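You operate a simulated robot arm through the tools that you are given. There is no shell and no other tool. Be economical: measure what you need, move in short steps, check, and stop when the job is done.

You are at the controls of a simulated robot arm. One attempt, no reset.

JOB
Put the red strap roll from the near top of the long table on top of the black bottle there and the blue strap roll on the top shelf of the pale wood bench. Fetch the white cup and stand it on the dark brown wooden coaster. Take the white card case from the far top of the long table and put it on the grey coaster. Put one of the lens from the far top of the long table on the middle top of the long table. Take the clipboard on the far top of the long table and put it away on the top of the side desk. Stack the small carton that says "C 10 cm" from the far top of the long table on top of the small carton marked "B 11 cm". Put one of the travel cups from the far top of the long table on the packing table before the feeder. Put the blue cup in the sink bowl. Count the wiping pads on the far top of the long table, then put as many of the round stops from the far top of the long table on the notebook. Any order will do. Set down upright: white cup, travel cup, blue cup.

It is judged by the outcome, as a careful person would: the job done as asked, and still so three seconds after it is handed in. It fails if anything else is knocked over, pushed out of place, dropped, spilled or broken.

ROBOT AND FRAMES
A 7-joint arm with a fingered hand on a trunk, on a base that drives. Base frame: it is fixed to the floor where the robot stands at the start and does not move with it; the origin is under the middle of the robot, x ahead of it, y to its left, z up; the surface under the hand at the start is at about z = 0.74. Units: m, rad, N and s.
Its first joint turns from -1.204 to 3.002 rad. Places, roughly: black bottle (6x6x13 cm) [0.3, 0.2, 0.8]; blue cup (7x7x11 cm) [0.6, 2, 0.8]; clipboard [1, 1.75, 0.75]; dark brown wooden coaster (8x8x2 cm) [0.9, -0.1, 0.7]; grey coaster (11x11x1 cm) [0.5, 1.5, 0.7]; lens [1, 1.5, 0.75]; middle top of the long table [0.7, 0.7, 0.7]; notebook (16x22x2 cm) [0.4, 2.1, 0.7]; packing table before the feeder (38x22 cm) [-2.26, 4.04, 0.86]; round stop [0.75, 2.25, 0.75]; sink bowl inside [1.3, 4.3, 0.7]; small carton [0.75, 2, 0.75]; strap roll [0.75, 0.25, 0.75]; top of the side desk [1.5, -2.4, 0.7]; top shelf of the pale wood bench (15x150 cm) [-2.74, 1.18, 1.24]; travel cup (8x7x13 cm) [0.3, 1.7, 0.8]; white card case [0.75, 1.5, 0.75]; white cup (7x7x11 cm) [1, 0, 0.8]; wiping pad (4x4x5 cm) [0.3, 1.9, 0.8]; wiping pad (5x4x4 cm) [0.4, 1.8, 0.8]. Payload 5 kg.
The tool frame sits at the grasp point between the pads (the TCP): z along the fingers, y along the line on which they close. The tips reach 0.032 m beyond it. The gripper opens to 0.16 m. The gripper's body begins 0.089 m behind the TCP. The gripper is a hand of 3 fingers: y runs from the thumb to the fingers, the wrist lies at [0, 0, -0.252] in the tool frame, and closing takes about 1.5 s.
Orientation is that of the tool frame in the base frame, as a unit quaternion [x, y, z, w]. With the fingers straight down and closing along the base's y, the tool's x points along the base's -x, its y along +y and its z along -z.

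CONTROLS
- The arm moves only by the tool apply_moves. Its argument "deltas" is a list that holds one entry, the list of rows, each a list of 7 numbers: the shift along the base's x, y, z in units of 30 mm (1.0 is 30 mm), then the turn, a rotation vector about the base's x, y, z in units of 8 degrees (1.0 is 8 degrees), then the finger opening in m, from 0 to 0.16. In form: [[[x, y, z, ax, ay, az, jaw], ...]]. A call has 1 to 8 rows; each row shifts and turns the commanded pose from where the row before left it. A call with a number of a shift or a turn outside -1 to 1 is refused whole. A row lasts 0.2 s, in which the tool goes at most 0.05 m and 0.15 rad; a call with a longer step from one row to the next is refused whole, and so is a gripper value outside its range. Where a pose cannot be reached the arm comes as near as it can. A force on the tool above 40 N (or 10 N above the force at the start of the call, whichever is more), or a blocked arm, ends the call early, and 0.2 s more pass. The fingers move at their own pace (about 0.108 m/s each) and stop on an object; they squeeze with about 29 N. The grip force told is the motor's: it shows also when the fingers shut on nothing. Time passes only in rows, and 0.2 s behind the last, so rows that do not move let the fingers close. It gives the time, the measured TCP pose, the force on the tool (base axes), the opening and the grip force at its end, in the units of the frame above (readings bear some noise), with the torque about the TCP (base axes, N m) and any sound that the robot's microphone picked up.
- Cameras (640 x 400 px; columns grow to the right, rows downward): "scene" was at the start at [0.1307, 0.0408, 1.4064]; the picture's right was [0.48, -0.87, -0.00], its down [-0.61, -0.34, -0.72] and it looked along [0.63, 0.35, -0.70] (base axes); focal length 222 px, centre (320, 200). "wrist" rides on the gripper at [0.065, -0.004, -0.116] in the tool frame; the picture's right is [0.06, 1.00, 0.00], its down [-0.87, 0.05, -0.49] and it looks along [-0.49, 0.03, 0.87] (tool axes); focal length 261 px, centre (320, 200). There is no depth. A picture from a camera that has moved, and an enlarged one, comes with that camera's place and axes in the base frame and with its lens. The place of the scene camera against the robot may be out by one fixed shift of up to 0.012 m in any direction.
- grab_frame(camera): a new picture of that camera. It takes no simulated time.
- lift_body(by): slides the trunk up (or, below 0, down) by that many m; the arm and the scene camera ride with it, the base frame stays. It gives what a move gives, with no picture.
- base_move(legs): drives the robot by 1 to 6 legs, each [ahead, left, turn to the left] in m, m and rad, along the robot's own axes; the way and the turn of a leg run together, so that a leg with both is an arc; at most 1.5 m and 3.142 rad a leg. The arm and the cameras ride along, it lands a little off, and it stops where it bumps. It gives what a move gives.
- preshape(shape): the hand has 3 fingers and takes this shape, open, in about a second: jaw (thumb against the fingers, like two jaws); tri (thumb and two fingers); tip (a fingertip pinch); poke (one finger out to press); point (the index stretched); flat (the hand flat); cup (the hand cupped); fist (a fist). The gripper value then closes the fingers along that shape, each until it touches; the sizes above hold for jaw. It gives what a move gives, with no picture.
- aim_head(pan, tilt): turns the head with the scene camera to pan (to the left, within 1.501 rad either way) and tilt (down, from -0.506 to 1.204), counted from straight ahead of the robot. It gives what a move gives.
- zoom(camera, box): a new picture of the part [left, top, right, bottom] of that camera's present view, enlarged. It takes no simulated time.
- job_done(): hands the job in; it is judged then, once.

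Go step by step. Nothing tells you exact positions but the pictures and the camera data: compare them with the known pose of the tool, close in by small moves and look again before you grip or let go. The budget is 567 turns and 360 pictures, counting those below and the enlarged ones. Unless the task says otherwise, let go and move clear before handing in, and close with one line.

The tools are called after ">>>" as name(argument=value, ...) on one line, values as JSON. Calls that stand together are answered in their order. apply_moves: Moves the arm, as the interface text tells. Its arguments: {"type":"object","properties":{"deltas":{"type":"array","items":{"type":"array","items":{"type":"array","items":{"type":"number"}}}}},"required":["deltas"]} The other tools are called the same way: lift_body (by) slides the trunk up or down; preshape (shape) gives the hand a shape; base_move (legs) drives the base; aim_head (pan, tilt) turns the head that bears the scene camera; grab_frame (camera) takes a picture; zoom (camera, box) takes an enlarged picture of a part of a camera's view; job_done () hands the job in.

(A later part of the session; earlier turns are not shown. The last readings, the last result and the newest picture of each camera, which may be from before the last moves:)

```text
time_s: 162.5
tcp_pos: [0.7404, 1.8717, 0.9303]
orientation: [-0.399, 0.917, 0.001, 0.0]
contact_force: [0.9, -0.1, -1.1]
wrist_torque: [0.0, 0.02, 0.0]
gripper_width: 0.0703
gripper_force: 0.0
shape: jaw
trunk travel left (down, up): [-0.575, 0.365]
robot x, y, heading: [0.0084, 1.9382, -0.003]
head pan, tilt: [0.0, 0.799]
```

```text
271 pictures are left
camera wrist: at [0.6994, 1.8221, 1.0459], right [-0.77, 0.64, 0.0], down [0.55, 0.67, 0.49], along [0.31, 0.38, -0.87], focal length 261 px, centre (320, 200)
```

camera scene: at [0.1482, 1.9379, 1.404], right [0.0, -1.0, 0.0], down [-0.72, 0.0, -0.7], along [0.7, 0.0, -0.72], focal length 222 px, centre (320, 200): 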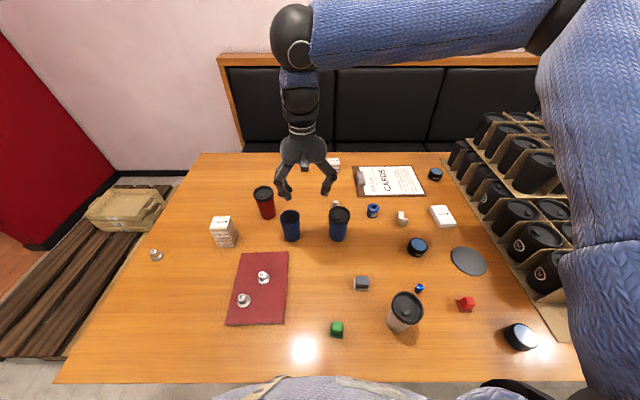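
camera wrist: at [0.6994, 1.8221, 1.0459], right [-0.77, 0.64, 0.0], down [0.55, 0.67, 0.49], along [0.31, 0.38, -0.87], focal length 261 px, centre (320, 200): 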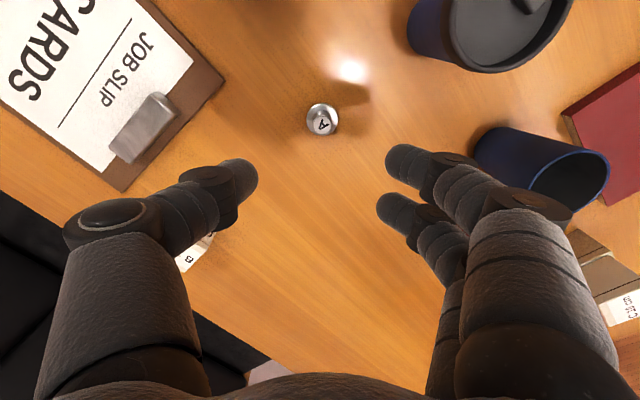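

>>> apply_moves(deltas=[[[0, 0.05, -0.82, 0, 0, 0, 0.07], [0, 0, -0.82, 0, 0, 0, 0.07], [0, 0, -0.82, 0, 0, 0, 0.07], [0, 0, -0.82, 0, 0, 0, 0.06], [0, 0, -0.82, 0, 0, 0, 0.06], [0, 0, -0.8, 0, 0, 0, 0.06], [0, 0, 0, 0, 0, 0, 0.06]]])

>>> grab_frame(camera="wrist")

```text
time_s: 164.1
tcp_pos: [0.7391, 1.8726, 0.7822]
orientation: [-0.397, 0.918, 0.001, 0.0]
contact_force: [-0.3, -1.0, 0.0]
wrist_torque: [0.02, 0.01, 0.01]
gripper_width: 0.0602
gripper_force: 0.2
shape: jaw
trunk travel left (down, up): [-0.575, 0.365]
robot x, y, heading: [0.0057, 1.9383, -0.005]
head pan, tilt: [0.0, 0.799]
```

```text
270 pictures are left
camera wrist: at [0.6987, 1.8244, 0.8986], right [-0.77, 0.64, 0.0], down [0.56, 0.67, 0.49], along [0.31, 0.38, -0.87], focal length 261 px, centre (320, 200)
```

wrist: 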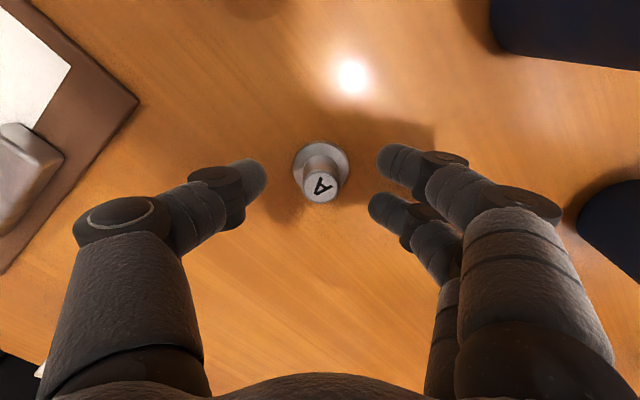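

>>> apply_moves(deltas=[[[0, 0, 0, 0, 0, 0, 0.03], [0, 0, 0, 0, 0, 0, 0.0], [0, 0, 0, 0, 0, 0, 0.0], [0, 0, 0, 0, 0, 0, 0.0], [0, 0, 0, 0, 0, 0, 0.0], [0, 0, 0.4, 0, 0, 0, 0], [0, 0, 0.8, 0, 0, 0, 0], [0, 0, 0.8, 0, 0, 0, 0]]])

>>> grab_frame(camera="wrist")

```text
time_s: 165.9
tcp_pos: [0.7397, 1.8749, 0.8448]
orientation: [-0.397, 0.918, 0.0, -0.002]
contact_force: [-0.5, 0.0, 0.0]
wrist_torque: [-0.01, -0.01, 0.02]
gripper_width: 0.0092
gripper_force: 29.3
shape: jaw
trunk travel left (down, up): [-0.575, 0.365]
robot x, y, heading: [0.0099, 1.9364, -0.003]
head pan, tilt: [0.0, 0.799]
```

```text
269 pictures are left
camera wrist: at [0.6987, 1.8248, 0.9596], right [-0.77, 0.64, 0.0], down [0.56, 0.67, 0.49], along [0.31, 0.38, -0.87], focal length 261 px, centre (320, 200)
```

wrist: 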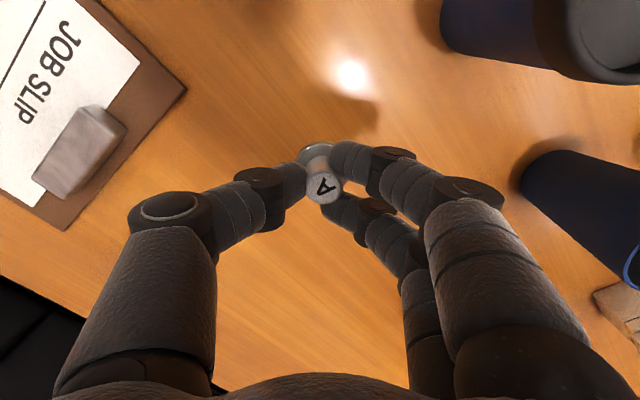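

>>> apply_moves(deltas=[[[0, 0, 0.95, 0, 0, 0, 0], [0, 0, 0.95, 0, 0, 0, 0], [0, 0, 0.95, 0, 0, 0, 0], [0, 0, 0.95, 0, 0, 0, 0], [-0.8, 0.9, 0.6, 0, 0, 0, 0], [-0.92, 1, 0, 0, 0, 0, 0], [-0.92, 1, 0, 0, 0, 0, 0], [-0.92, 1, 0, 0, 0, 0, 0]]])

>>> apply_moves(deltas=[[[-0.92, 1, 0, 0, 0, 0, 0], [-0.92, 1, 0, 0, 0, 0, 0], [-0.92, 1, 0, 0, 0, 0, 0], [-0.92, 1, -0.6, 0, 0, 0, 0], [-0.92, 1, -0.9, 0, 0, 0, 0], [-0.1, 0.15, -0.9, 0, 0, 0, 0], [0, 0, -0.9, 0, 0, 0, 0], [0, 0, -0.9, 0, 0, 0, 0]]])

>>> grab_frame(camera="wrist")

>>> zoom(camera="scene", box=[210, 230, 320, 340])

```text
time_s: 167.7
tcp_pos: [0.6321, 1.9912, 0.9765]
orientation: [-0.397, 0.918, -0.001, 0.0]
contact_force: [-0.4, 0.4, -1.3]
wrist_torque: [0.01, 0.01, 0.03]
gripper_width: 0.0091
gripper_force: 28.7
shape: jaw
trunk travel left (down, up): [-0.575, 0.365]
robot x, y, heading: [0.0074, 1.9378, -0.005]
head pan, tilt: [0.0, 0.799]
```

```text
time_s: 169.5
tcp_pos: [0.4938, 2.1453, 0.8488]
orientation: [-0.397, 0.918, 0.0, 0.0]
contact_force: [0.1, -0.5, -1.4]
wrist_torque: [-0.02, 0.0, 0.0]
gripper_width: 0.009
gripper_force: 28.5
shape: jaw
trunk travel left (down, up): [-0.575, 0.365]
robot x, y, heading: [0.0049, 1.9393, -0.007]
head pan, tilt: [0.0, 0.799]
```

```text
268 pictures are left
camera wrist: at [0.451, 2.0965, 0.9648], right [-0.77, 0.64, 0.0], down [0.56, 0.67, 0.49], along [0.31, 0.38, -0.87], focal length 261 px, centre (320, 200)
```

wrist: 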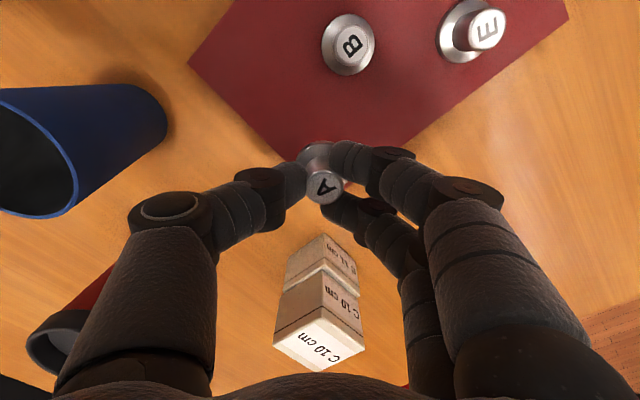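

```text
3.64 times, centred on (265, 285) of scene
camera zoom: at [0.1485, 1.9385, 1.4041], right [0.0, -1.0, 0.0], down [-0.72, 0.0, -0.7], along [0.7, 0.0, -0.72], focal length 808 px, centre (520, -109)
```

zoom: 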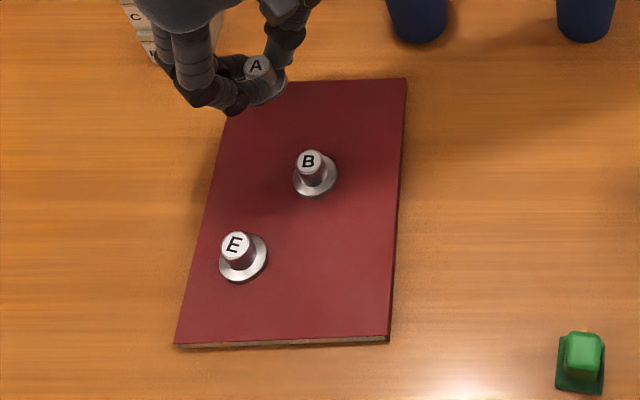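

A would overhang the far edge here; I shift it 14 mm back, then lower.

>>> apply_moves(deltas=[[[-0.46, 0.25, -0.4, 0, 0, 0, 0], [0, 0, -0.5, 0, 0, 0, 0], [0, 0, -0.4, 0, 0, 0, 0], [0, 0, -0.1, 0, 0, 0, 0], [0, 0, 0, 0, 0, 0, 0]]])

>>> grab_frame(camera="wrist")

>>> zoom(camera="scene", box=[220, 230, 310, 310])

```text
time_s: 170.7
tcp_pos: [0.4784, 2.1533, 0.8084]
orientation: [-0.397, 0.918, 0.0, 0.0]
contact_force: [-0.6, 0.3, -0.7]
wrist_torque: [-0.01, 0.05, 0.05]
gripper_width: 0.0091
gripper_force: 29.2
shape: jaw
trunk travel left (down, up): [-0.575, 0.365]
robot x, y, heading: [0.0058, 1.9394, -0.003]
head pan, tilt: [0.0, 0.799]
```

```text
266 pictures are left
camera wrist: at [0.4371, 2.1037, 0.9234], right [-0.77, 0.64, 0.0], down [0.56, 0.67, 0.49], along [0.31, 0.38, -0.87], focal length 261 px, centre (320, 200)
```

wrist: 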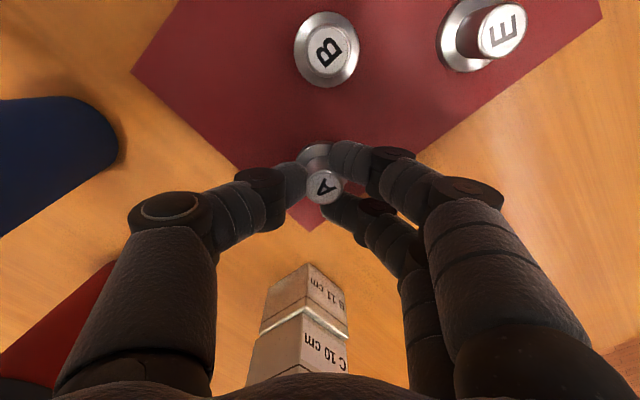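

```text
5.00 times, centred on (265, 270) of scene
camera zoom: at [0.1479, 1.9387, 1.4041], right [0.0, -1.0, 0.0], down [-0.72, 0.0, -0.7], along [0.7, 0.0, -0.72], focal length 1111 px, centre (595, -150)
```

zoom: 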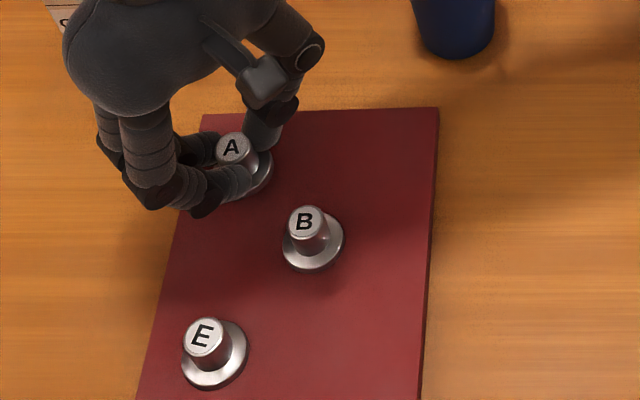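

>>> apply_moves(deltas=[[[0, 0, -0.2, 0, 0, 0, 0], [0, 0, -0.05, 0, 0, 0, 0], [0, 0, 0, 0, 0, 0, 0]]])

```text
time_s: 171.5
tcp_pos: [0.4775, 2.1535, 0.7998]
orientation: [-0.397, 0.918, 0.0, -0.001]
contact_force: [-0.5, -0.5, -1.4]
wrist_torque: [-0.01, -0.02, 0.0]
gripper_width: 0.0093
gripper_force: 28.6
shape: jaw
trunk travel left (down, up): [-0.575, 0.365]
robot x, y, heading: [0.01, 1.9415, -0.001]
head pan, tilt: [0.0, 0.799]
```

>>> apply_moves(deltas=[[[0, 0, -0.07, 0, 0, 0, 0], [0, 0, 0, 0, 0, 0, 0]]])

```text
time_s: 172.1
tcp_pos: [0.4787, 2.1524, 0.7985]
orientation: [-0.397, 0.918, 0.0, 0.0]
contact_force: [-0.2, -1.5, 2.9]
wrist_torque: [0.09, 0.07, 0.06]
gripper_width: 0.009
gripper_force: 29.3
shape: jaw
trunk travel left (down, up): [-0.575, 0.365]
robot x, y, heading: [0.0114, 1.9373, 0.001]
head pan, tilt: [0.0, 0.799]
```

>>> apply_moves(deltas=[[[0, 0, 0, 0, 0, 0, 0.02], [0, 0, 0, 0, 0, 0, 0.05], [0, 0, 0, 0, 0, 0, 0.06], [0, 0, 0, 0, 0, 0, 0.06], [0, 0, 0.6, 0, 0, 0, 0.06], [0, 0, 0.9, 0, 0, 0, 0.06], [0, 0, 0.9, 0, 0, 0, 0.08], [0, 0, 0.9, 0, 0, 0, 0.08]]])

>>> apply_moves(deltas=[[[0, 0, 0.95, 0, 0, -0.9, 0.12], [0, 0, 0.95, 0, 0, -0.9, 0.12], [0, -0.5, 0.95, 0, 0, -0.9, 0.12], [0.2, -1, 0, 0, 0, -0.9, 0.12], [0.3, -1, 0, 0, 0, -0.9, 0.12], [0.3, -1, 0, 0, 0, -0.9, 0.12], [0.3, -1, 0, 0, 0, 0, 0.12], [0.3, -1, 0, 0, 0, 0, 0.12]]])

>>> grab_frame(camera="scene")

```text
time_s: 173.9
tcp_pos: [0.4775, 2.1521, 0.8973]
orientation: [-0.397, 0.918, 0.001, 0.0]
contact_force: [0.5, 0.2, -0.1]
wrist_torque: [0.01, 0.01, -0.04]
gripper_width: 0.0794
gripper_force: 0.0
shape: jaw
trunk travel left (down, up): [-0.575, 0.365]
robot x, y, heading: [0.0068, 1.94, -0.004]
head pan, tilt: [0.0, 0.799]
```

```text
time_s: 175.7
tcp_pos: [0.5213, 1.9869, 0.983]
orientation: [-0.031, 1.0, 0.0, 0.0]
contact_force: [0.1, -1.4, -0.4]
wrist_torque: [0.03, 0.02, 0.01]
gripper_width: 0.1196
gripper_force: 0.0
shape: jaw
trunk travel left (down, up): [-0.575, 0.365]
robot x, y, heading: [0.0084, 1.9381, -0.007]
head pan, tilt: [0.0, 0.799]
```

```text
264 pictures are left
camera scene: at [0.1478, 1.9375, 1.4041], right [0.0, -1.0, 0.0], down [-0.72, 0.0, -0.7], along [0.7, 0.0, -0.72], focal length 222 px, centre (320, 200)
```

scene: 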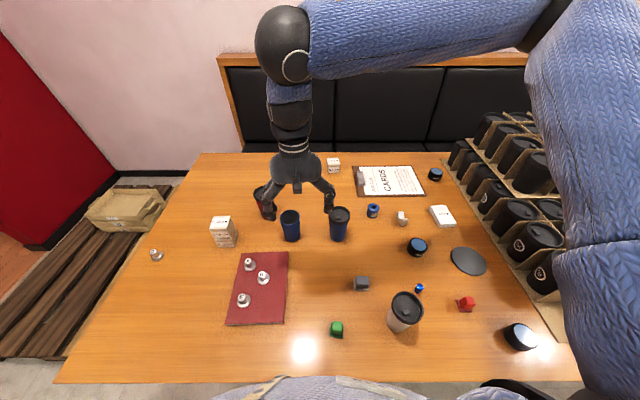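

Three stops on the notebook. Now over to the card case.

>>> apply_moves(deltas=[[[0.3, -1, 0, 0, 0, 0, 0.12], [0.3, -1, 0, 0, 0, 0, 0.12], [0.3, -1, 0, 0, 0, 0, 0.12], [0.3, -1, 0, 0, 0, 0, 0.12], [0.3, -1, 0, 0, 0, 0, 0.12], [0.3, -1, 0, 0, 0, 0, 0.12], [0.3, -1, 0, 0, 0, 0, 0.12], [0.3, -1, 0, 0, 0, 0, 0.12]]])

>>> apply_moves(deltas=[[[0.3, -1, 0, 0, 0, 0, 0.12], [0.3, -1, 0, 0, 0, 0, 0.12], [0.3, -1, 0, 0, 0, 0, 0.12], [0.3, -1, 0, 0, 0, 0, 0.12], [0.3, -1, 0, 0, 0, 0, 0.12], [0.3, -1, 0, 0, 0, 0, 0.12], [0.3, -1, 0, 0, 0, 0, 0.12], [0.3, -1, 0, 0, 0, 0, 0.12]]])

>>> grab_frame(camera="wrist")

```text
time_s: 177.5
tcp_pos: [0.5941, 1.7471, 0.9826]
orientation: [-0.032, 0.999, 0.0, 0.0]
contact_force: [-0.3, 0.1, 0.2]
wrist_torque: [0.02, -0.02, 0.04]
gripper_width: 0.1199
gripper_force: 0.0
shape: jaw
trunk travel left (down, up): [-0.575, 0.365]
robot x, y, heading: [0.0082, 1.9372, 0.002]
head pan, tilt: [0.0, 0.799]
```

```text
time_s: 179.3
tcp_pos: [0.665, 1.5052, 0.9822]
orientation: [-0.032, 0.999, 0.001, 0.0]
contact_force: [0.1, 0.3, 0.4]
wrist_torque: [-0.04, 0.03, 0.01]
gripper_width: 0.1199
gripper_force: 0.1
shape: jaw
trunk travel left (down, up): [-0.575, 0.365]
robot x, y, heading: [0.0082, 1.9364, -0.005]
head pan, tilt: [0.0, 0.799]
```

```text
263 pictures are left
camera wrist: at [0.6001, 1.4984, 1.0981], right [-0.13, 0.99, 0.0], down [0.86, 0.11, 0.49], along [0.49, 0.06, -0.87], focal length 261 px, centre (320, 200)
```

wrist: 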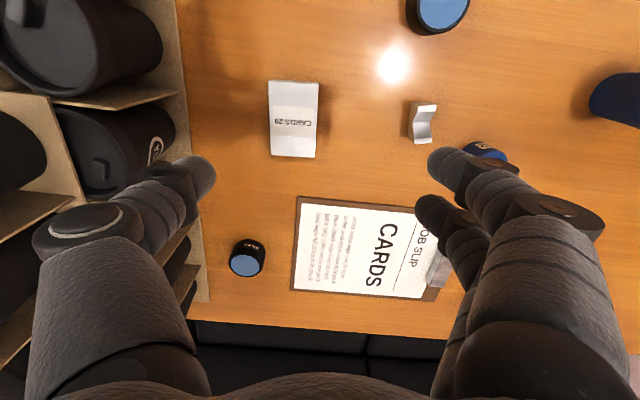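

Card case centre ≈ (0.68, 1.474), aligned with the hand. I go down over it.

>>> apply_moves(deltas=[[[0.25, -0.5, -0.8, 0, 0, 0, 0.1], [0.25, -0.5, -0.8, 0, 0, 0, 0.1], [0, 0, -0.9, 0, 0, 0, 0.1], [0, 0, -0.9, 0, 0, 0, 0.1], [0, 0, -0.9, 0, 0, 0, 0.1], [0, 0, -0.6, 0, 0, 0, 0.1], [0, 0, 0, 0, 0, 0, 0.1]]])

>>> grab_frame(camera="wrist")

>>> zoom(camera="scene", box=[370, 160, 520, 280])

```text
time_s: 180.9
tcp_pos: [0.6798, 1.4766, 0.8359]
orientation: [-0.032, 1.0, 0.0, 0.0]
contact_force: [0.3, 0.4, -0.6]
wrist_torque: [0.05, 0.01, 0.04]
gripper_width: 0.1002
gripper_force: 0.1
shape: jaw
trunk travel left (down, up): [-0.575, 0.365]
robot x, y, heading: [0.0119, 1.9381, -0.003]
head pan, tilt: [0.0, 0.799]
```

```text
262 pictures are left
camera wrist: at [0.6153, 1.4695, 0.951], right [-0.13, 0.99, 0.0], down [0.86, 0.11, 0.49], along [0.49, 0.06, -0.87], focal length 261 px, centre (320, 200)
```

wrist: 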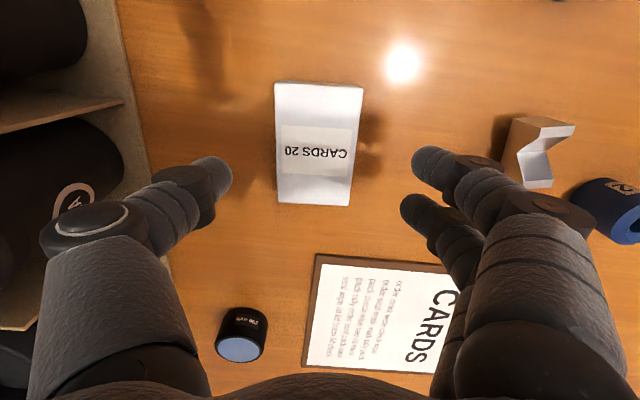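

```text
3.33 times, centred on (445, 220) of scene
camera zoom: at [0.1476, 1.9383, 1.4041], right [0.0, -1.0, 0.0], down [-0.72, 0.0, -0.7], along [0.7, 0.0, -0.72], focal length 740 px, centre (-97, 133)
```

zoom: 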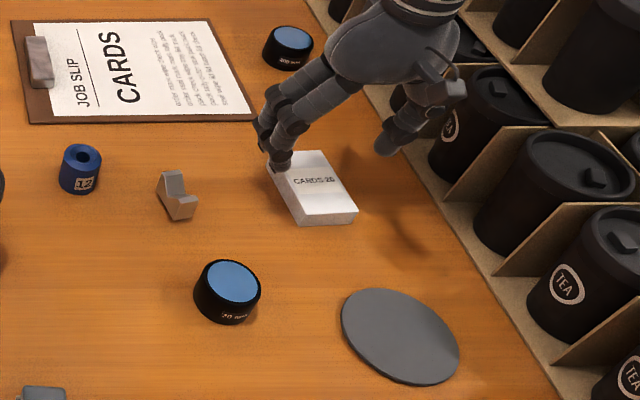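

>>> apply_moves(deltas=[[[-0.15, 0, -0.8, 0, 0, 0, 0.1], [0, 0, -0.8, 0, 0, 0, 0.1], [0, 0, -0.4, 0, 0, 0, 0.1], [0, 0, 0, 0, 0, 0, 0.06], [0, 0, 0, 0, 0, 0, 0.03], [0, 0, 0, 0, 0, 0, 0.0], [0, 0, 0, 0, 0, 0, 0.0], [0, 0, 0, 0, 0, 0, 0.0]]])

>>> apply_moves(deltas=[[[0, 0, 0.4, 0, 0, 0, 0], [0, 0, 0.7, 0, 0, 0, 0], [0, 0, 0.5, 0, 0, 0, 0]]])

>>> grab_frame(camera="wrist")

>>> zoom(camera="scene", box=[370, 160, 520, 280])

```text
time_s: 182.7
tcp_pos: [0.6748, 1.4783, 0.7751]
orientation: [-0.031, 1.0, 0.0, -0.001]
contact_force: [1.0, 0.1, 0.7]
wrist_torque: [-0.01, 0.01, 0.0]
gripper_width: 0.0533
gripper_force: 28.9
shape: jaw
trunk travel left (down, up): [-0.575, 0.365]
robot x, y, heading: [0.0068, 1.9353, -0.005]
head pan, tilt: [0.0, 0.799]
```

```text
time_s: 183.5
tcp_pos: [0.6747, 1.4781, 0.8228]
orientation: [-0.032, 0.999, 0.001, -0.001]
contact_force: [0.7, 0.2, -1.4]
wrist_torque: [0.01, -0.02, 0.01]
gripper_width: 0.0534
gripper_force: 29.2
shape: jaw
trunk travel left (down, up): [-0.575, 0.365]
robot x, y, heading: [0.007, 1.9339, -0.005]
head pan, tilt: [0.0, 0.799]
```

```text
260 pictures are left
camera wrist: at [0.6109, 1.4707, 0.939], right [-0.13, 0.99, 0.0], down [0.86, 0.11, 0.49], along [0.49, 0.06, -0.87], focal length 261 px, centre (320, 200)
```

wrist: 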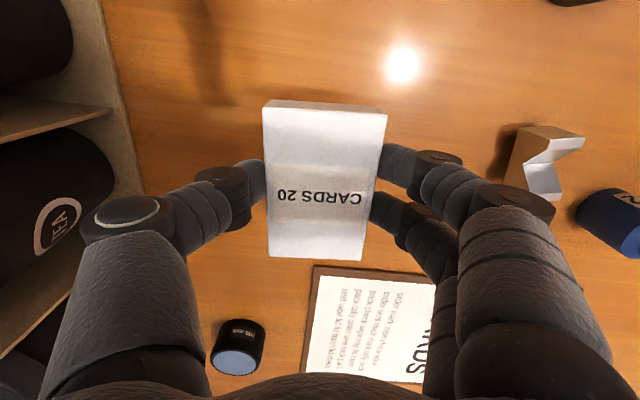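

```text
3.33 times, centred on (445, 220) of scene
camera zoom: at [0.1477, 1.9384, 1.404], right [0.0, -1.0, 0.0], down [-0.72, 0.0, -0.7], along [0.7, 0.0, -0.72], focal length 740 px, centre (-97, 133)
```

zoom: 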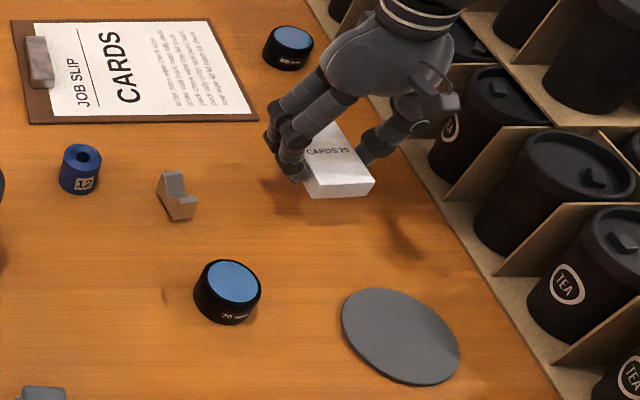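

>>> apply_moves(deltas=[[[-0.95, -0.15, 0.3, 0, 0, 0, 0], [-0.95, -0.15, 0, 0, 0, 0, 0], [-0.95, -0.15, 0, 0, 0, 0, 0], [-0.95, -0.15, 0, 0, 0, 0, 0], [-0.95, -0.15, 0, 0, 0, 0, 0], [-0.95, -0.15, 0, 0, 0, 0, 0], [0, 0, 0, 0, 0, 0, 0]]])

>>> grab_frame(camera="wrist")

>>> zoom(camera="scene", box=[400, 190, 520, 300])

```text
time_s: 185.1
tcp_pos: [0.5046, 1.45, 0.8327]
orientation: [-0.033, 0.999, 0.0, -0.002]
contact_force: [-0.4, 0.5, -1.6]
wrist_torque: [-0.03, 0.01, 0.01]
gripper_width: 0.0534
gripper_force: 28.9
shape: jaw
trunk travel left (down, up): [-0.575, 0.365]
robot x, y, heading: [0.0134, 1.938, -0.001]
head pan, tilt: [0.0, 0.799]
```

```text
258 pictures are left
camera wrist: at [0.4398, 1.4436, 0.9482], right [-0.13, 0.99, 0.0], down [0.86, 0.11, 0.49], along [0.49, 0.06, -0.87], focal length 261 px, centre (320, 200)
```

wrist: 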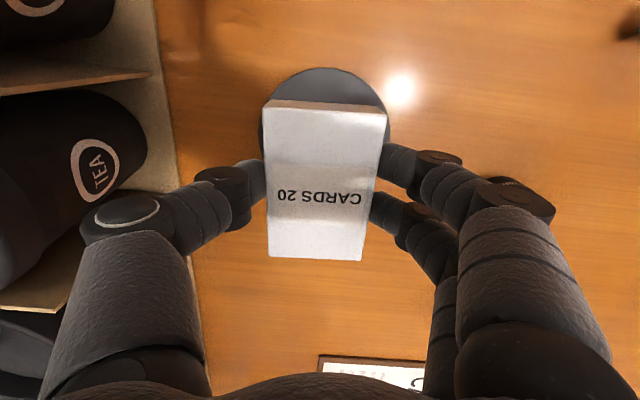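

```text
3.64 times, centred on (460, 245) of scene
camera zoom: at [0.1481, 1.9382, 1.404], right [0.0, -1.0, 0.0], down [-0.72, 0.0, -0.7], along [0.7, 0.0, -0.72], focal length 808 px, centre (-189, 36)
```

zoom: 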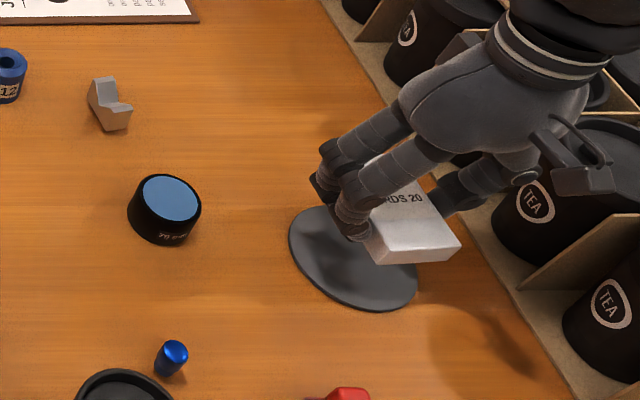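

>>> apply_moves(deltas=[[[0, 0.1, -0.7, 0, 0, 0, 0], [0, 0, -0.7, 0, 0, 0, 0], [0, 0, -0.1, 0, 0, 0, 0], [0, 0, 0, 0, 0, 0, 0]]])

>>> zoom(camera="scene", box=[430, 220, 510, 290])

```text
time_s: 186.1
tcp_pos: [0.5037, 1.4514, 0.7874]
orientation: [-0.032, 1.0, 0.0, -0.001]
contact_force: [-0.6, 0.2, -0.4]
wrist_torque: [0.01, -0.02, -0.03]
gripper_width: 0.0533
gripper_force: 29.1
shape: jaw
trunk travel left (down, up): [-0.575, 0.365]
robot x, y, heading: [0.0066, 1.9379, -0.006]
head pan, tilt: [0.0, 0.799]
```

```text
5.71 times, centred on (470, 255) of scene
camera zoom: at [0.1477, 1.9382, 1.4041], right [0.0, -1.0, 0.0], down [-0.72, 0.0, -0.7], along [0.7, 0.0, -0.72], focal length 1269 px, centre (-537, -114)
```

zoom: 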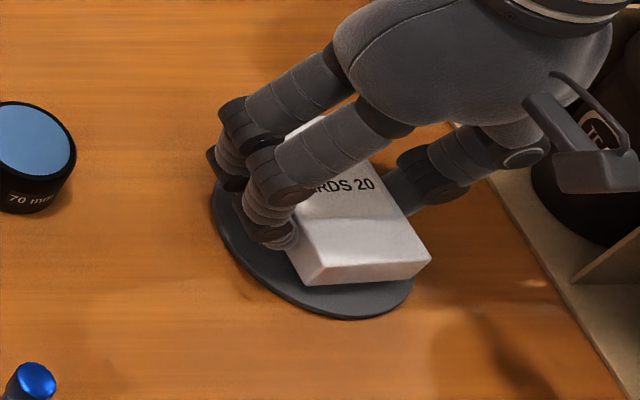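

>>> apply_moves(deltas=[[[0, 0, -0.1, 0, 0, 0, 0], [0, 0, -0.06, 0, 0, 0, 0], [0, 0, 0, 0, 0, 0, 0]]])

```text
time_s: 186.9
tcp_pos: [0.5042, 1.4536, 0.7819]
orientation: [-0.032, 0.999, 0.0, -0.001]
contact_force: [-0.1, -0.9, -0.5]
wrist_torque: [-0.01, 0.0, -0.01]
gripper_width: 0.0534
gripper_force: 29.2
shape: jaw
trunk travel left (down, up): [-0.575, 0.365]
robot x, y, heading: [0.0089, 1.9362, -0.001]
head pan, tilt: [0.0, 0.799]
```

>>> apply_moves(deltas=[[[0, 0, -0.07, 0, 0, 0, 0], [0, 0, 0, 0, 0, 0, 0]]])

```text
time_s: 187.5
tcp_pos: [0.5046, 1.4535, 0.7807]
orientation: [-0.031, 1.0, 0.001, 0.001]
contact_force: [-0.1, 0.8, 2.8]
wrist_torque: [0.04, -0.03, -0.04]
gripper_width: 0.0536
gripper_force: 28.6
shape: jaw
trunk travel left (down, up): [-0.575, 0.365]
robot x, y, heading: [0.0099, 1.939, -0.004]
head pan, tilt: [0.0, 0.799]
```

>>> apply_moves(deltas=[[[0, 0, 0, 0, 0, 0, 0.06], [0, 0, 0, 0, 0, 0, 0.08], [0, 0, 0, 0, 0, 0, 0.085], [0, 0, 0.7, 0, 0, 0, 0.085], [0, 0, 0.9, 0, 0, 0, 0.085], [0, 0, 0.9, 0, 0, 0, 0.1], [0, 0, 0.9, 0, 0, 0, 0.1], [0, 0, 0.9, 0, 0, 0, 0.1]]])

>>> apply_moves(deltas=[[[0.3, 0.95, 0.3, 0, 0, 0, 0.1], [0.3, 0.95, 0, 0, 0, 0, 0.1], [0.3, 0.95, 0, 0, 0, 0, 0.1], [0.3, 0.95, 0, 0, 0, 0, 0.1], [0.3, 0.9, 0, 0, 0, 0, 0.1], [0, 0, 0, 0, 0, 0, 0.1]]])

>>> grab_frame(camera="wrist")

>>> zoom(camera="scene", box=[400, 190, 520, 300])

```text
time_s: 189.3
tcp_pos: [0.4945, 1.4527, 0.8938]
orientation: [-0.032, 0.999, 0.001, -0.018]
contact_force: [2.3, 0.0, 4.5]
wrist_torque: [0.07, 0.12, 0.0]
gripper_width: 0.0996
gripper_force: 0.1
shape: jaw
trunk travel left (down, up): [-0.575, 0.365]
robot x, y, heading: [0.0067, 1.9391, -0.001]
head pan, tilt: [0.0, 0.799]
```

```text
time_s: 190.7
tcp_pos: [0.5484, 1.5945, 0.9178]
orientation: [-0.031, 1.0, 0.0, 0.0]
contact_force: [0.1, -0.2, -1.1]
wrist_torque: [0.02, -0.01, 0.03]
gripper_width: 0.0997
gripper_force: 0.0
shape: jaw
trunk travel left (down, up): [-0.575, 0.365]
robot x, y, heading: [0.0108, 1.9385, -0.004]
head pan, tilt: [0.0, 0.799]
```

```text
255 pictures are left
camera wrist: at [0.4838, 1.5869, 1.0336], right [-0.13, 0.99, 0.0], down [0.86, 0.11, 0.49], along [0.49, 0.06, -0.87], focal length 261 px, centre (320, 200)
```

wrist: 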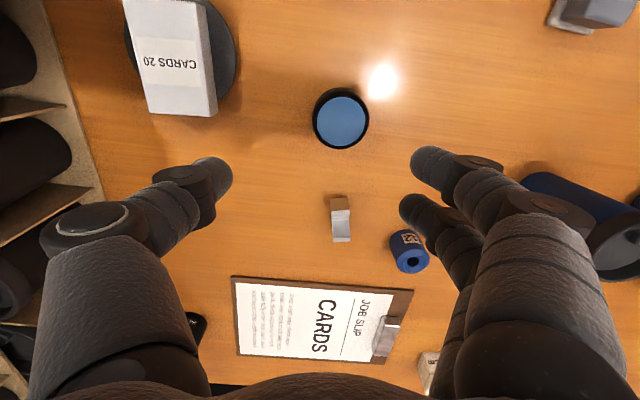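

```text
3.64 times, centred on (460, 245) of scene
camera zoom: at [0.1472, 1.9379, 1.4041], right [0.0, -1.0, 0.0], down [-0.72, 0.0, -0.7], along [0.7, 0.0, -0.72], focal length 808 px, centre (-189, 36)
```

zoom: 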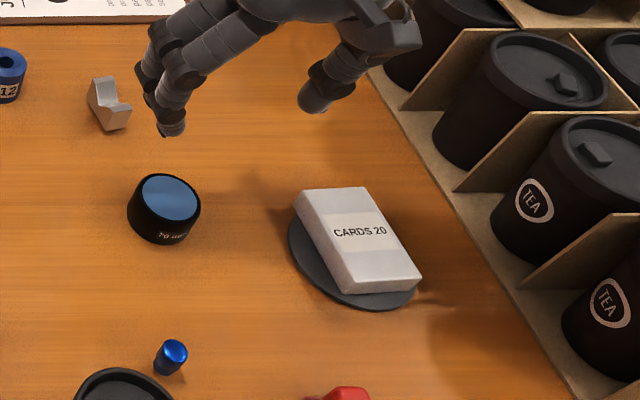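

Card case sits on the coaster. Lens "70 mm" is at about (0.541, 1.614); I go down for it.

>>> apply_moves(deltas=[[[-0.12, 0.35, -0.9, 0, 0, 0, 0.1], [-0.12, 0.3, -0.9, 0, 0, 0, 0.1], [0, 0, -0.9, 0, 0, 0, 0.1], [0, 0, -0.9, 0, 0, 0, 0.1], [0, 0, -0.6, 0, 0, 0, 0.1], [0, 0, 0, 0, 0, 0, 0.1]]])

>>> grab_frame(camera="wrist")

```text
time_s: 192.1
tcp_pos: [0.5419, 1.6149, 0.7929]
orientation: [-0.032, 0.999, 0.0, 0.001]
contact_force: [0.6, -1.1, 0.2]
wrist_torque: [-0.01, 0.0, 0.02]
gripper_width: 0.0997
gripper_force: 0.1
shape: jaw
trunk travel left (down, up): [-0.575, 0.365]
robot x, y, heading: [0.0086, 1.9386, -0.003]
head pan, tilt: [0.0, 0.799]
```

```text
253 pictures are left
camera wrist: at [0.4779, 1.6074, 0.9079], right [-0.13, 0.99, 0.0], down [0.86, 0.11, 0.49], along [0.49, 0.06, -0.87], focal length 261 px, centre (320, 200)
```

wrist: 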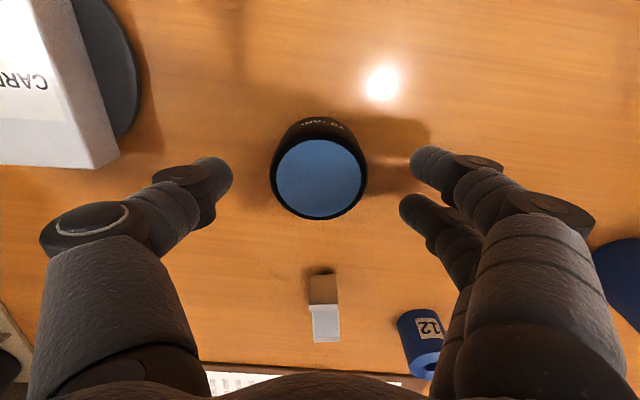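

>>> apply_moves(deltas=[[[-0.12, 0, -0.5, 0, 0, 0, 0.1], [0, 0, 0, 0, 0, 0, 0.06], [0, 0, 0, 0, 0, 0, 0.03], [0, 0, 0, 0, 0, 0, 0], [0, 0, 0, 0, 0, 0, 0], [0, 0, 0, 0, 0, 0, 0], [0, 0, 0, 0, 0, 0, 0]]])

>>> apply_moves(deltas=[[[0, 0, 0.5, 0, 0, 0, 0], [0, 0, 0.9, 0, 0, 0, 0], [0, 0, 0.9, 0, 0, 0, 0], [0, 0, 0.9, 0, 0, 0, 0], [0, 0, 0.9, 0, 0, 0, 0], [0, 0, 0.9, 0, 0, 0, 0], [0, 0, 0.9, 0, 0, 0, 0], [0, 0, 0.9, 0, 0, 0, 0]]])

>>> grab_frame(camera="wrist")

```text
time_s: 193.7
tcp_pos: [0.5372, 1.6137, 0.7773]
orientation: [-0.032, 0.999, 0.0, 0.0]
contact_force: [0.2, 0.0, -0.4]
wrist_torque: [0.01, -0.01, -0.04]
gripper_width: 0.0446
gripper_force: 28.9
shape: jaw
trunk travel left (down, up): [-0.575, 0.365]
robot x, y, heading: [0.0071, 1.9361, -0.007]
head pan, tilt: [0.0, 0.799]
```

```text
time_s: 195.5
tcp_pos: [0.5382, 1.6142, 0.9811]
orientation: [-0.031, 1.0, 0.0, -0.001]
contact_force: [-0.4, -0.4, -2.7]
wrist_torque: [0.02, -0.02, 0.03]
gripper_width: 0.0444
gripper_force: 29.5
shape: jaw
trunk travel left (down, up): [-0.575, 0.365]
robot x, y, heading: [0.008, 1.9425, -0.002]
head pan, tilt: [0.0, 0.799]
```

```text
252 pictures are left
camera wrist: at [0.4736, 1.6066, 1.0973], right [-0.13, 0.99, 0.0], down [0.86, 0.11, 0.49], along [0.49, 0.06, -0.87], focal length 261 px, centre (320, 200)
```

wrist: 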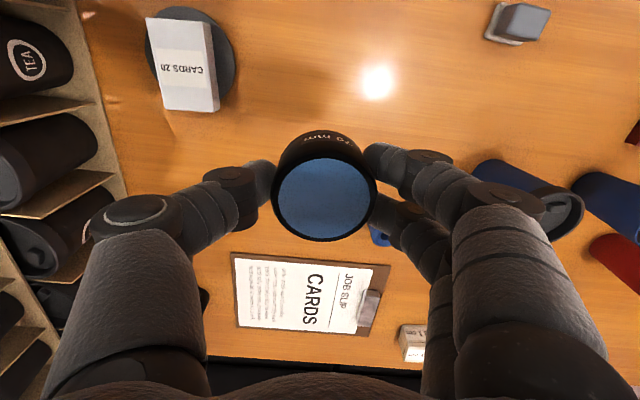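

Lens held. I raise it well above the trays and drive along the table to the middle top.

>>> apply_moves(deltas=[[[0, 0.5, 0.95, 0, 0, 0, 0], [0, 0.5, 0.95, 0, 0, 0, 0], [0, 0.5, 0.95, 0, 0, 0, 0], [0, 0.5, 0.95, 0, 0, 0, 0], [0, 0.5, 0.95, 0, 0, 0, 0], [0, 0.5, 0.95, 0, 0, 0, 0], [0, 0.5, 0.95, 0, 0, 0, 0], [0, 0.5, 0.95, 0, 0, 0, 0]]])

>>> base_move(legs=[[-0.2, 0, 0], [0, -1.3, 0]])

>>> grab_frame(camera="scene")

>>> grab_frame(camera="wrist")

```text
time_s: 197.3
tcp_pos: [0.5397, 1.7355, 1.2096]
orientation: [-0.032, 1.0, 0.0, 0.0]
contact_force: [0.0, -0.4, -1.1]
wrist_torque: [-0.03, -0.03, 0.02]
gripper_width: 0.0449
gripper_force: 28.6
shape: jaw
trunk travel left (down, up): [-0.575, 0.365]
robot x, y, heading: [0.0073, 1.9367, -0.0]
head pan, tilt: [0.0, 0.799]
```

```text
time_s: 205.0
tcp_pos: [0.3237, 0.4335, 1.2083]
orientation: [-0.026, 1.0, 0.0, 0.0]
contact_force: [-0.5, -0.4, -2.1]
wrist_torque: [0.0, 0.02, -0.03]
gripper_width: 0.0445
gripper_force: 29.2
shape: jaw
trunk travel left (down, up): [-0.575, 0.365]
robot x, y, heading: [-0.2047, 0.6404, -0.013]
head pan, tilt: [0.0, 0.799]
```

```text
251 pictures are left
camera scene: at [-0.0651, 0.642, 1.4041], right [-0.01, -1.0, 0.0], down [-0.72, 0.01, -0.7], along [0.7, -0.01, -0.72], focal length 222 px, centre (320, 200)
```

scene: 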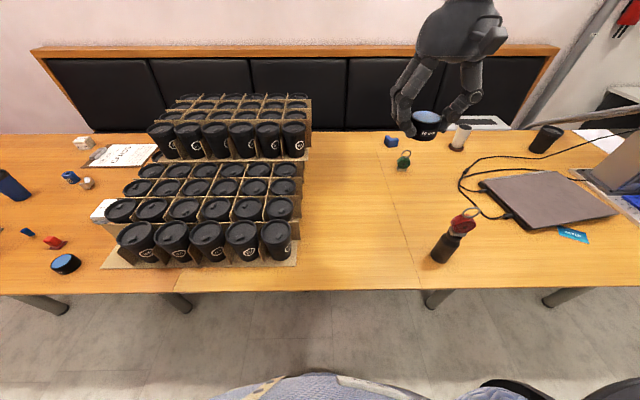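

```text
250 pictures are left
camera wrist: at [0.2596, 0.4272, 1.3244], right [-0.12, 0.99, 0.0], down [0.87, 0.1, 0.49], along [0.49, 0.06, -0.87], focal length 261 px, centre (320, 200)
```

wrist: 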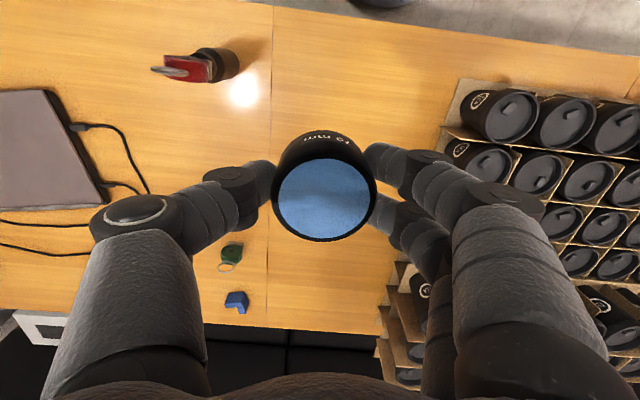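

The middle top spans y ≈ 0.33–1.05; free part is y 0.35–0.72. I set the lens at about (0.55, 0.53).

>>> apply_moves(deltas=[[[0.96, 0.4, -0.6, 0, 0, 0, 0], [0.96, 0.4, -0.6, 0, 0, 0, 0], [0.96, 0.4, -0.6, 0, 0, 0, 0], [0.96, 0.4, -0.6, 0, 0, 0, 0], [0.96, 0.4, -0.6, 0, 0, 0, 0], [0.96, 0.4, -0.6, 0, 0, 0, 0], [0.96, 0.4, -0.6, 0, 0, 0, 0], [0.96, 0.4, -0.6, 0, 0, 0, 0]]])

>>> apply_moves(deltas=[[[0, 0, -1, 0, 0, 0, 0], [0, 0, -1, 0, 0, 0, 0], [0, 0, -1, 0, 0, 0, 0], [0, 0, -1, 0, 0, 0, 0], [0, 0, -1, 0, 0, 0, 0], [0, 0, -1, 0, 0, 0, 0], [0, 0, -1, 0, 0, 0, 0], [0, 0, -1, 0, 0, 0, 0]]])

>>> grab_frame(camera="wrist")

>>> grab_frame(camera="scene")

```text
time_s: 206.8
tcp_pos: [0.5563, 0.5299, 1.0644]
orientation: [-0.027, 1.0, 0.0, -0.001]
contact_force: [1.3, 0.3, -2.7]
wrist_torque: [-0.02, 0.05, -0.02]
gripper_width: 0.0444
gripper_force: 29.1
shape: jaw
trunk travel left (down, up): [-0.575, 0.365]
robot x, y, heading: [-0.2066, 0.6455, -0.016]
head pan, tilt: [0.0, 0.799]
```

```text
time_s: 208.6
tcp_pos: [0.5561, 0.5305, 0.8243]
orientation: [-0.027, 1.0, 0.0, -0.001]
contact_force: [-0.3, -0.1, -0.8]
wrist_torque: [0.01, 0.01, -0.03]
gripper_width: 0.0444
gripper_force: 28.7
shape: jaw
trunk travel left (down, up): [-0.575, 0.365]
robot x, y, heading: [-0.2041, 0.6429, -0.017]
head pan, tilt: [0.0, 0.799]
```

```text
249 pictures are left
camera wrist: at [0.4906, 0.5239, 0.9406], right [-0.12, 0.99, 0.0], down [0.87, 0.1, 0.49], along [0.49, 0.06, -0.87], focal length 261 px, centre (320, 200)
```

wrist: 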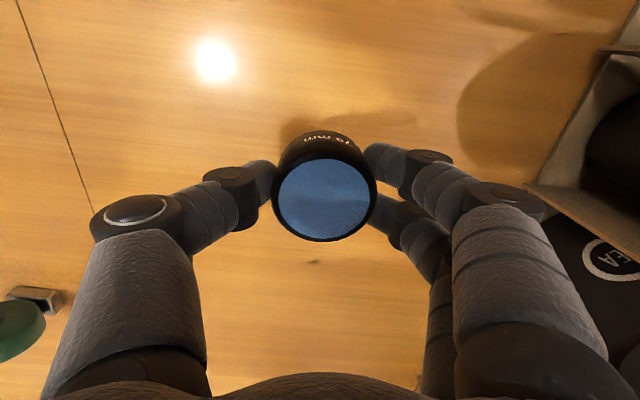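

```text
248 pictures are left
camera scene: at [-0.0643, 0.6422, 1.4041], right [-0.01, -1.0, 0.0], down [-0.72, 0.01, -0.7], along [0.7, -0.01, -0.72], focal length 222 px, centre (320, 200)
```

scene: 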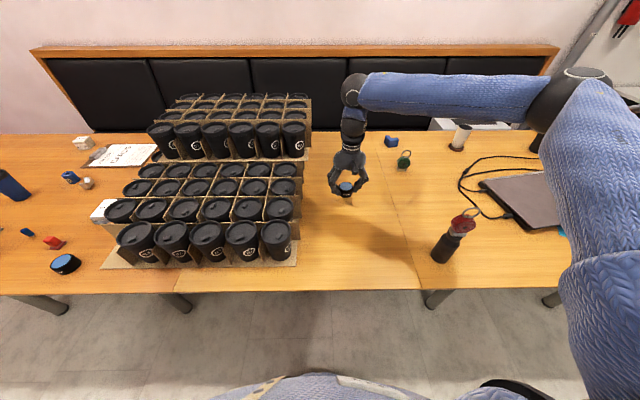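

>>> apply_moves(deltas=[[[0, 0, -0.8, 0, 0, 0, 0], [0, 0, -0.5, 0, 0, 0, 0], [0, 0, -0.15, 0, 0, 0, 0], [0, 0, 0, 0, 0, 0, 0]]])

```text
time_s: 209.6
tcp_pos: [0.5551, 0.5295, 0.7802]
orientation: [-0.028, 1.0, 0.0, -0.001]
contact_force: [0.1, -0.8, -0.4]
wrist_torque: [0.0, -0.01, -0.03]
gripper_width: 0.0446
gripper_force: 28.9
shape: jaw
trunk travel left (down, up): [-0.575, 0.365]
robot x, y, heading: [-0.205, 0.6442, -0.014]
head pan, tilt: [0.0, 0.799]
```

>>> apply_moves(deltas=[[[0, 0, -0.12, 0, 0, 0, 0], [0, 0, 0, 0, 0, 0, 0]]])

```text
time_s: 210.2
tcp_pos: [0.5548, 0.5316, 0.777]
orientation: [-0.027, 1.0, 0.0, 0.0]
contact_force: [-0.1, 0.4, -2.0]
wrist_torque: [-0.03, -0.02, 0.0]
gripper_width: 0.0444
gripper_force: 28.9
shape: jaw
trunk travel left (down, up): [-0.575, 0.365]
robot x, y, heading: [-0.2066, 0.644, -0.013]
head pan, tilt: [0.0, 0.799]
```

>>> apply_moves(deltas=[[[0, 0, -0.05, 0, 0, 0, 0], [0, 0, 0, 0, 0, 0, 0]]])

```text
time_s: 210.8
tcp_pos: [0.5544, 0.5295, 0.7758]
orientation: [-0.027, 1.0, 0.0, 0.0]
contact_force: [-0.5, -0.5, 3.3]
wrist_torque: [0.05, -0.03, 0.01]
gripper_width: 0.0445
gripper_force: 29.3
shape: jaw
trunk travel left (down, up): [-0.575, 0.365]
robot x, y, heading: [-0.2035, 0.6417, -0.015]
head pan, tilt: [0.0, 0.799]
```

Contact; release and rise.

>>> apply_moves(deltas=[[[0, 0, 0, 0, 0, 0, 0.05], [0, 0, 0, 0, 0, 0, 0.08], [0, 0, 0, 0, 0, 0, 0.1], [0, 0, 0, 0, 0, 0, 0.1], [0, 0, 0.8, 0, 0, 0, 0.1], [0, 0, 1, 0, 0, 0, 0.1], [0, 0, 1, 0, 0, 0, 0.1], [0, 0, 1, 0, 0, 0, 0.1]]])

>>> apply_moves(deltas=[[[0, 0, 1, 0, 0, 0, 0.12], [0, 0, 1, 0, 0, 0, 0.12], [0, 0, 1, 0, 0, 0, 0.12], [0, 0, 1, 0, 0, 0, 0.12], [0, 0, 1, 0, 0, 0, 0.12], [0, 0, 1, 0, 0, 0, 0.12], [0, 0, 1, 0, 0, 0, 0.12], [0, 0, 1, 0, 0, 0, 0.12]]])

>>> grab_frame(camera="scene")

```text
time_s: 212.6
tcp_pos: [0.5537, 0.5293, 0.8907]
orientation: [-0.026, 1.0, -0.001, -0.001]
contact_force: [-0.2, 0.0, -1.1]
wrist_torque: [0.02, -0.07, 0.02]
gripper_width: 0.0995
gripper_force: 0.1
shape: jaw
trunk travel left (down, up): [-0.575, 0.365]
robot x, y, heading: [-0.2052, 0.6436, -0.017]
head pan, tilt: [0.0, 0.799]
```

```text
time_s: 214.4
tcp_pos: [0.5541, 0.5335, 1.1328]
orientation: [-0.027, 1.0, -0.001, 0.0]
contact_force: [0.4, -0.1, 0.0]
wrist_torque: [-0.02, -0.02, -0.04]
gripper_width: 0.1198
gripper_force: 0.1
shape: jaw
trunk travel left (down, up): [-0.575, 0.365]
robot x, y, heading: [-0.203, 0.6433, -0.012]
head pan, tilt: [0.0, 0.799]
```

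```text
247 pictures are left
camera scene: at [-0.066, 0.6432, 1.4041], right [-0.01, -1.0, 0.0], down [-0.72, 0.01, -0.7], along [0.7, -0.01, -0.72], focal length 222 px, centre (320, 200)
```

scene: 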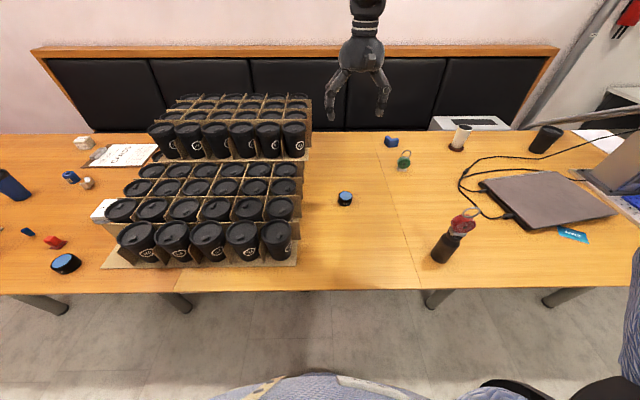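

Lens done. Next the clipboard: I raise, drive back to the far top and look at its clip.

>>> apply_moves(deltas=[[[-0.8, 0.3, 1, 0, 0, 0, 0.12], [-0.8, 0.3, 1, 0, 0, 0, 0.12], [-0.8, 0.3, 1, 0, 0, 0, 0.12], [-0.8, 0.3, 1, 0, 0, 0, 0.12], [-0.8, 0.3, 0, 0, 0, 0, 0.12], [-0.8, 0.3, 0, 0, 0, 0, 0.12]]])

>>> base_move(legs=[[0, 1.1, 0.013], [0.23, 0, 0]])

>>> apply_moves(deltas=[[[1, 0, -0.6, 0, 0, 0, 0.12], [1, 0, -0.6, 0, 0, 0, 0.12], [1, 0, -0.6, 0, 0, 0, 0.12], [1, 0, -0.6, 0, 0, 0, 0.12], [1, 0, -0.6, 0, 0, 0, 0.12], [1, 0, -0.6, 0, 0, 0, 0.12], [1, 0, -0.6, 0, 0, 0, 0.12], [0, 0, 0, 0, 0, 0, 0.12]]])

>>> grab_frame(camera="wrist")

>>> grab_frame(camera="scene")

```text
time_s: 215.8
tcp_pos: [0.4108, 0.585, 1.2518]
orientation: [-0.025, 1.0, 0.001, 0.0]
contact_force: [0.1, -0.5, 0.3]
wrist_torque: [0.03, -0.03, 0.0]
gripper_width: 0.1199
gripper_force: 0.0
shape: jaw
trunk travel left (down, up): [-0.575, 0.365]
robot x, y, heading: [-0.2034, 0.6435, -0.01]
head pan, tilt: [0.0, 0.799]
```

```text
time_s: 222.7
tcp_pos: [0.6512, 1.6828, 1.2485]
orientation: [-0.035, 0.999, 0.0, -0.001]
contact_force: [1.1, -0.2, 0.4]
wrist_torque: [0.04, 0.06, -0.02]
gripper_width: 0.1197
gripper_force: 0.1
shape: jaw
trunk travel left (down, up): [-0.575, 0.365]
robot x, y, heading: [0.0343, 1.7316, 0.004]
head pan, tilt: [0.0, 0.799]
```

```text
time_s: 224.5
tcp_pos: [0.8607, 1.6831, 1.1227]
orientation: [-0.035, 0.999, 0.001, 0.0]
contact_force: [0.1, 1.1, 0.2]
wrist_torque: [-0.02, -0.03, 0.0]
gripper_width: 0.12
gripper_force: 0.0
shape: jaw
trunk travel left (down, up): [-0.575, 0.365]
robot x, y, heading: [0.0315, 1.7278, 0.006]
head pan, tilt: [0.0, 0.799]
```

```text
246 pictures are left
camera wrist: at [0.795, 1.6753, 1.2395], right [-0.13, 0.99, 0.0], down [0.86, 0.12, 0.49], along [0.49, 0.07, -0.87], focal length 261 px, centre (320, 200)
```

wrist: 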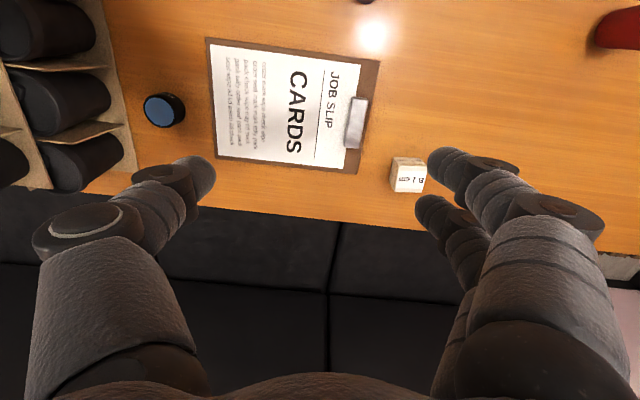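

```text
245 pictures are left
camera scene: at [0.1712, 1.7312, 1.4042], right [0.01, -1.0, 0.0], down [-0.72, 0.0, -0.7], along [0.7, 0.0, -0.72], focal length 222 px, centre (320, 200)
```

scene: 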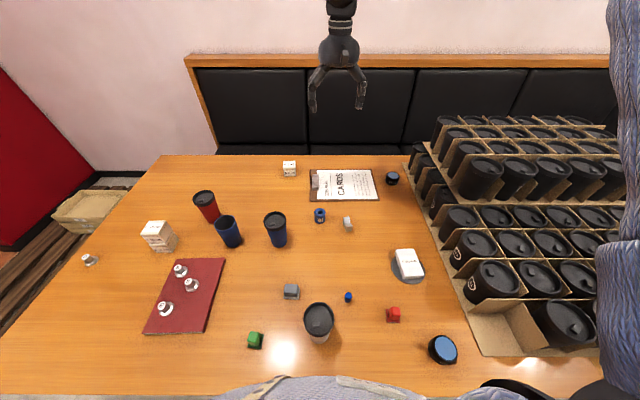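

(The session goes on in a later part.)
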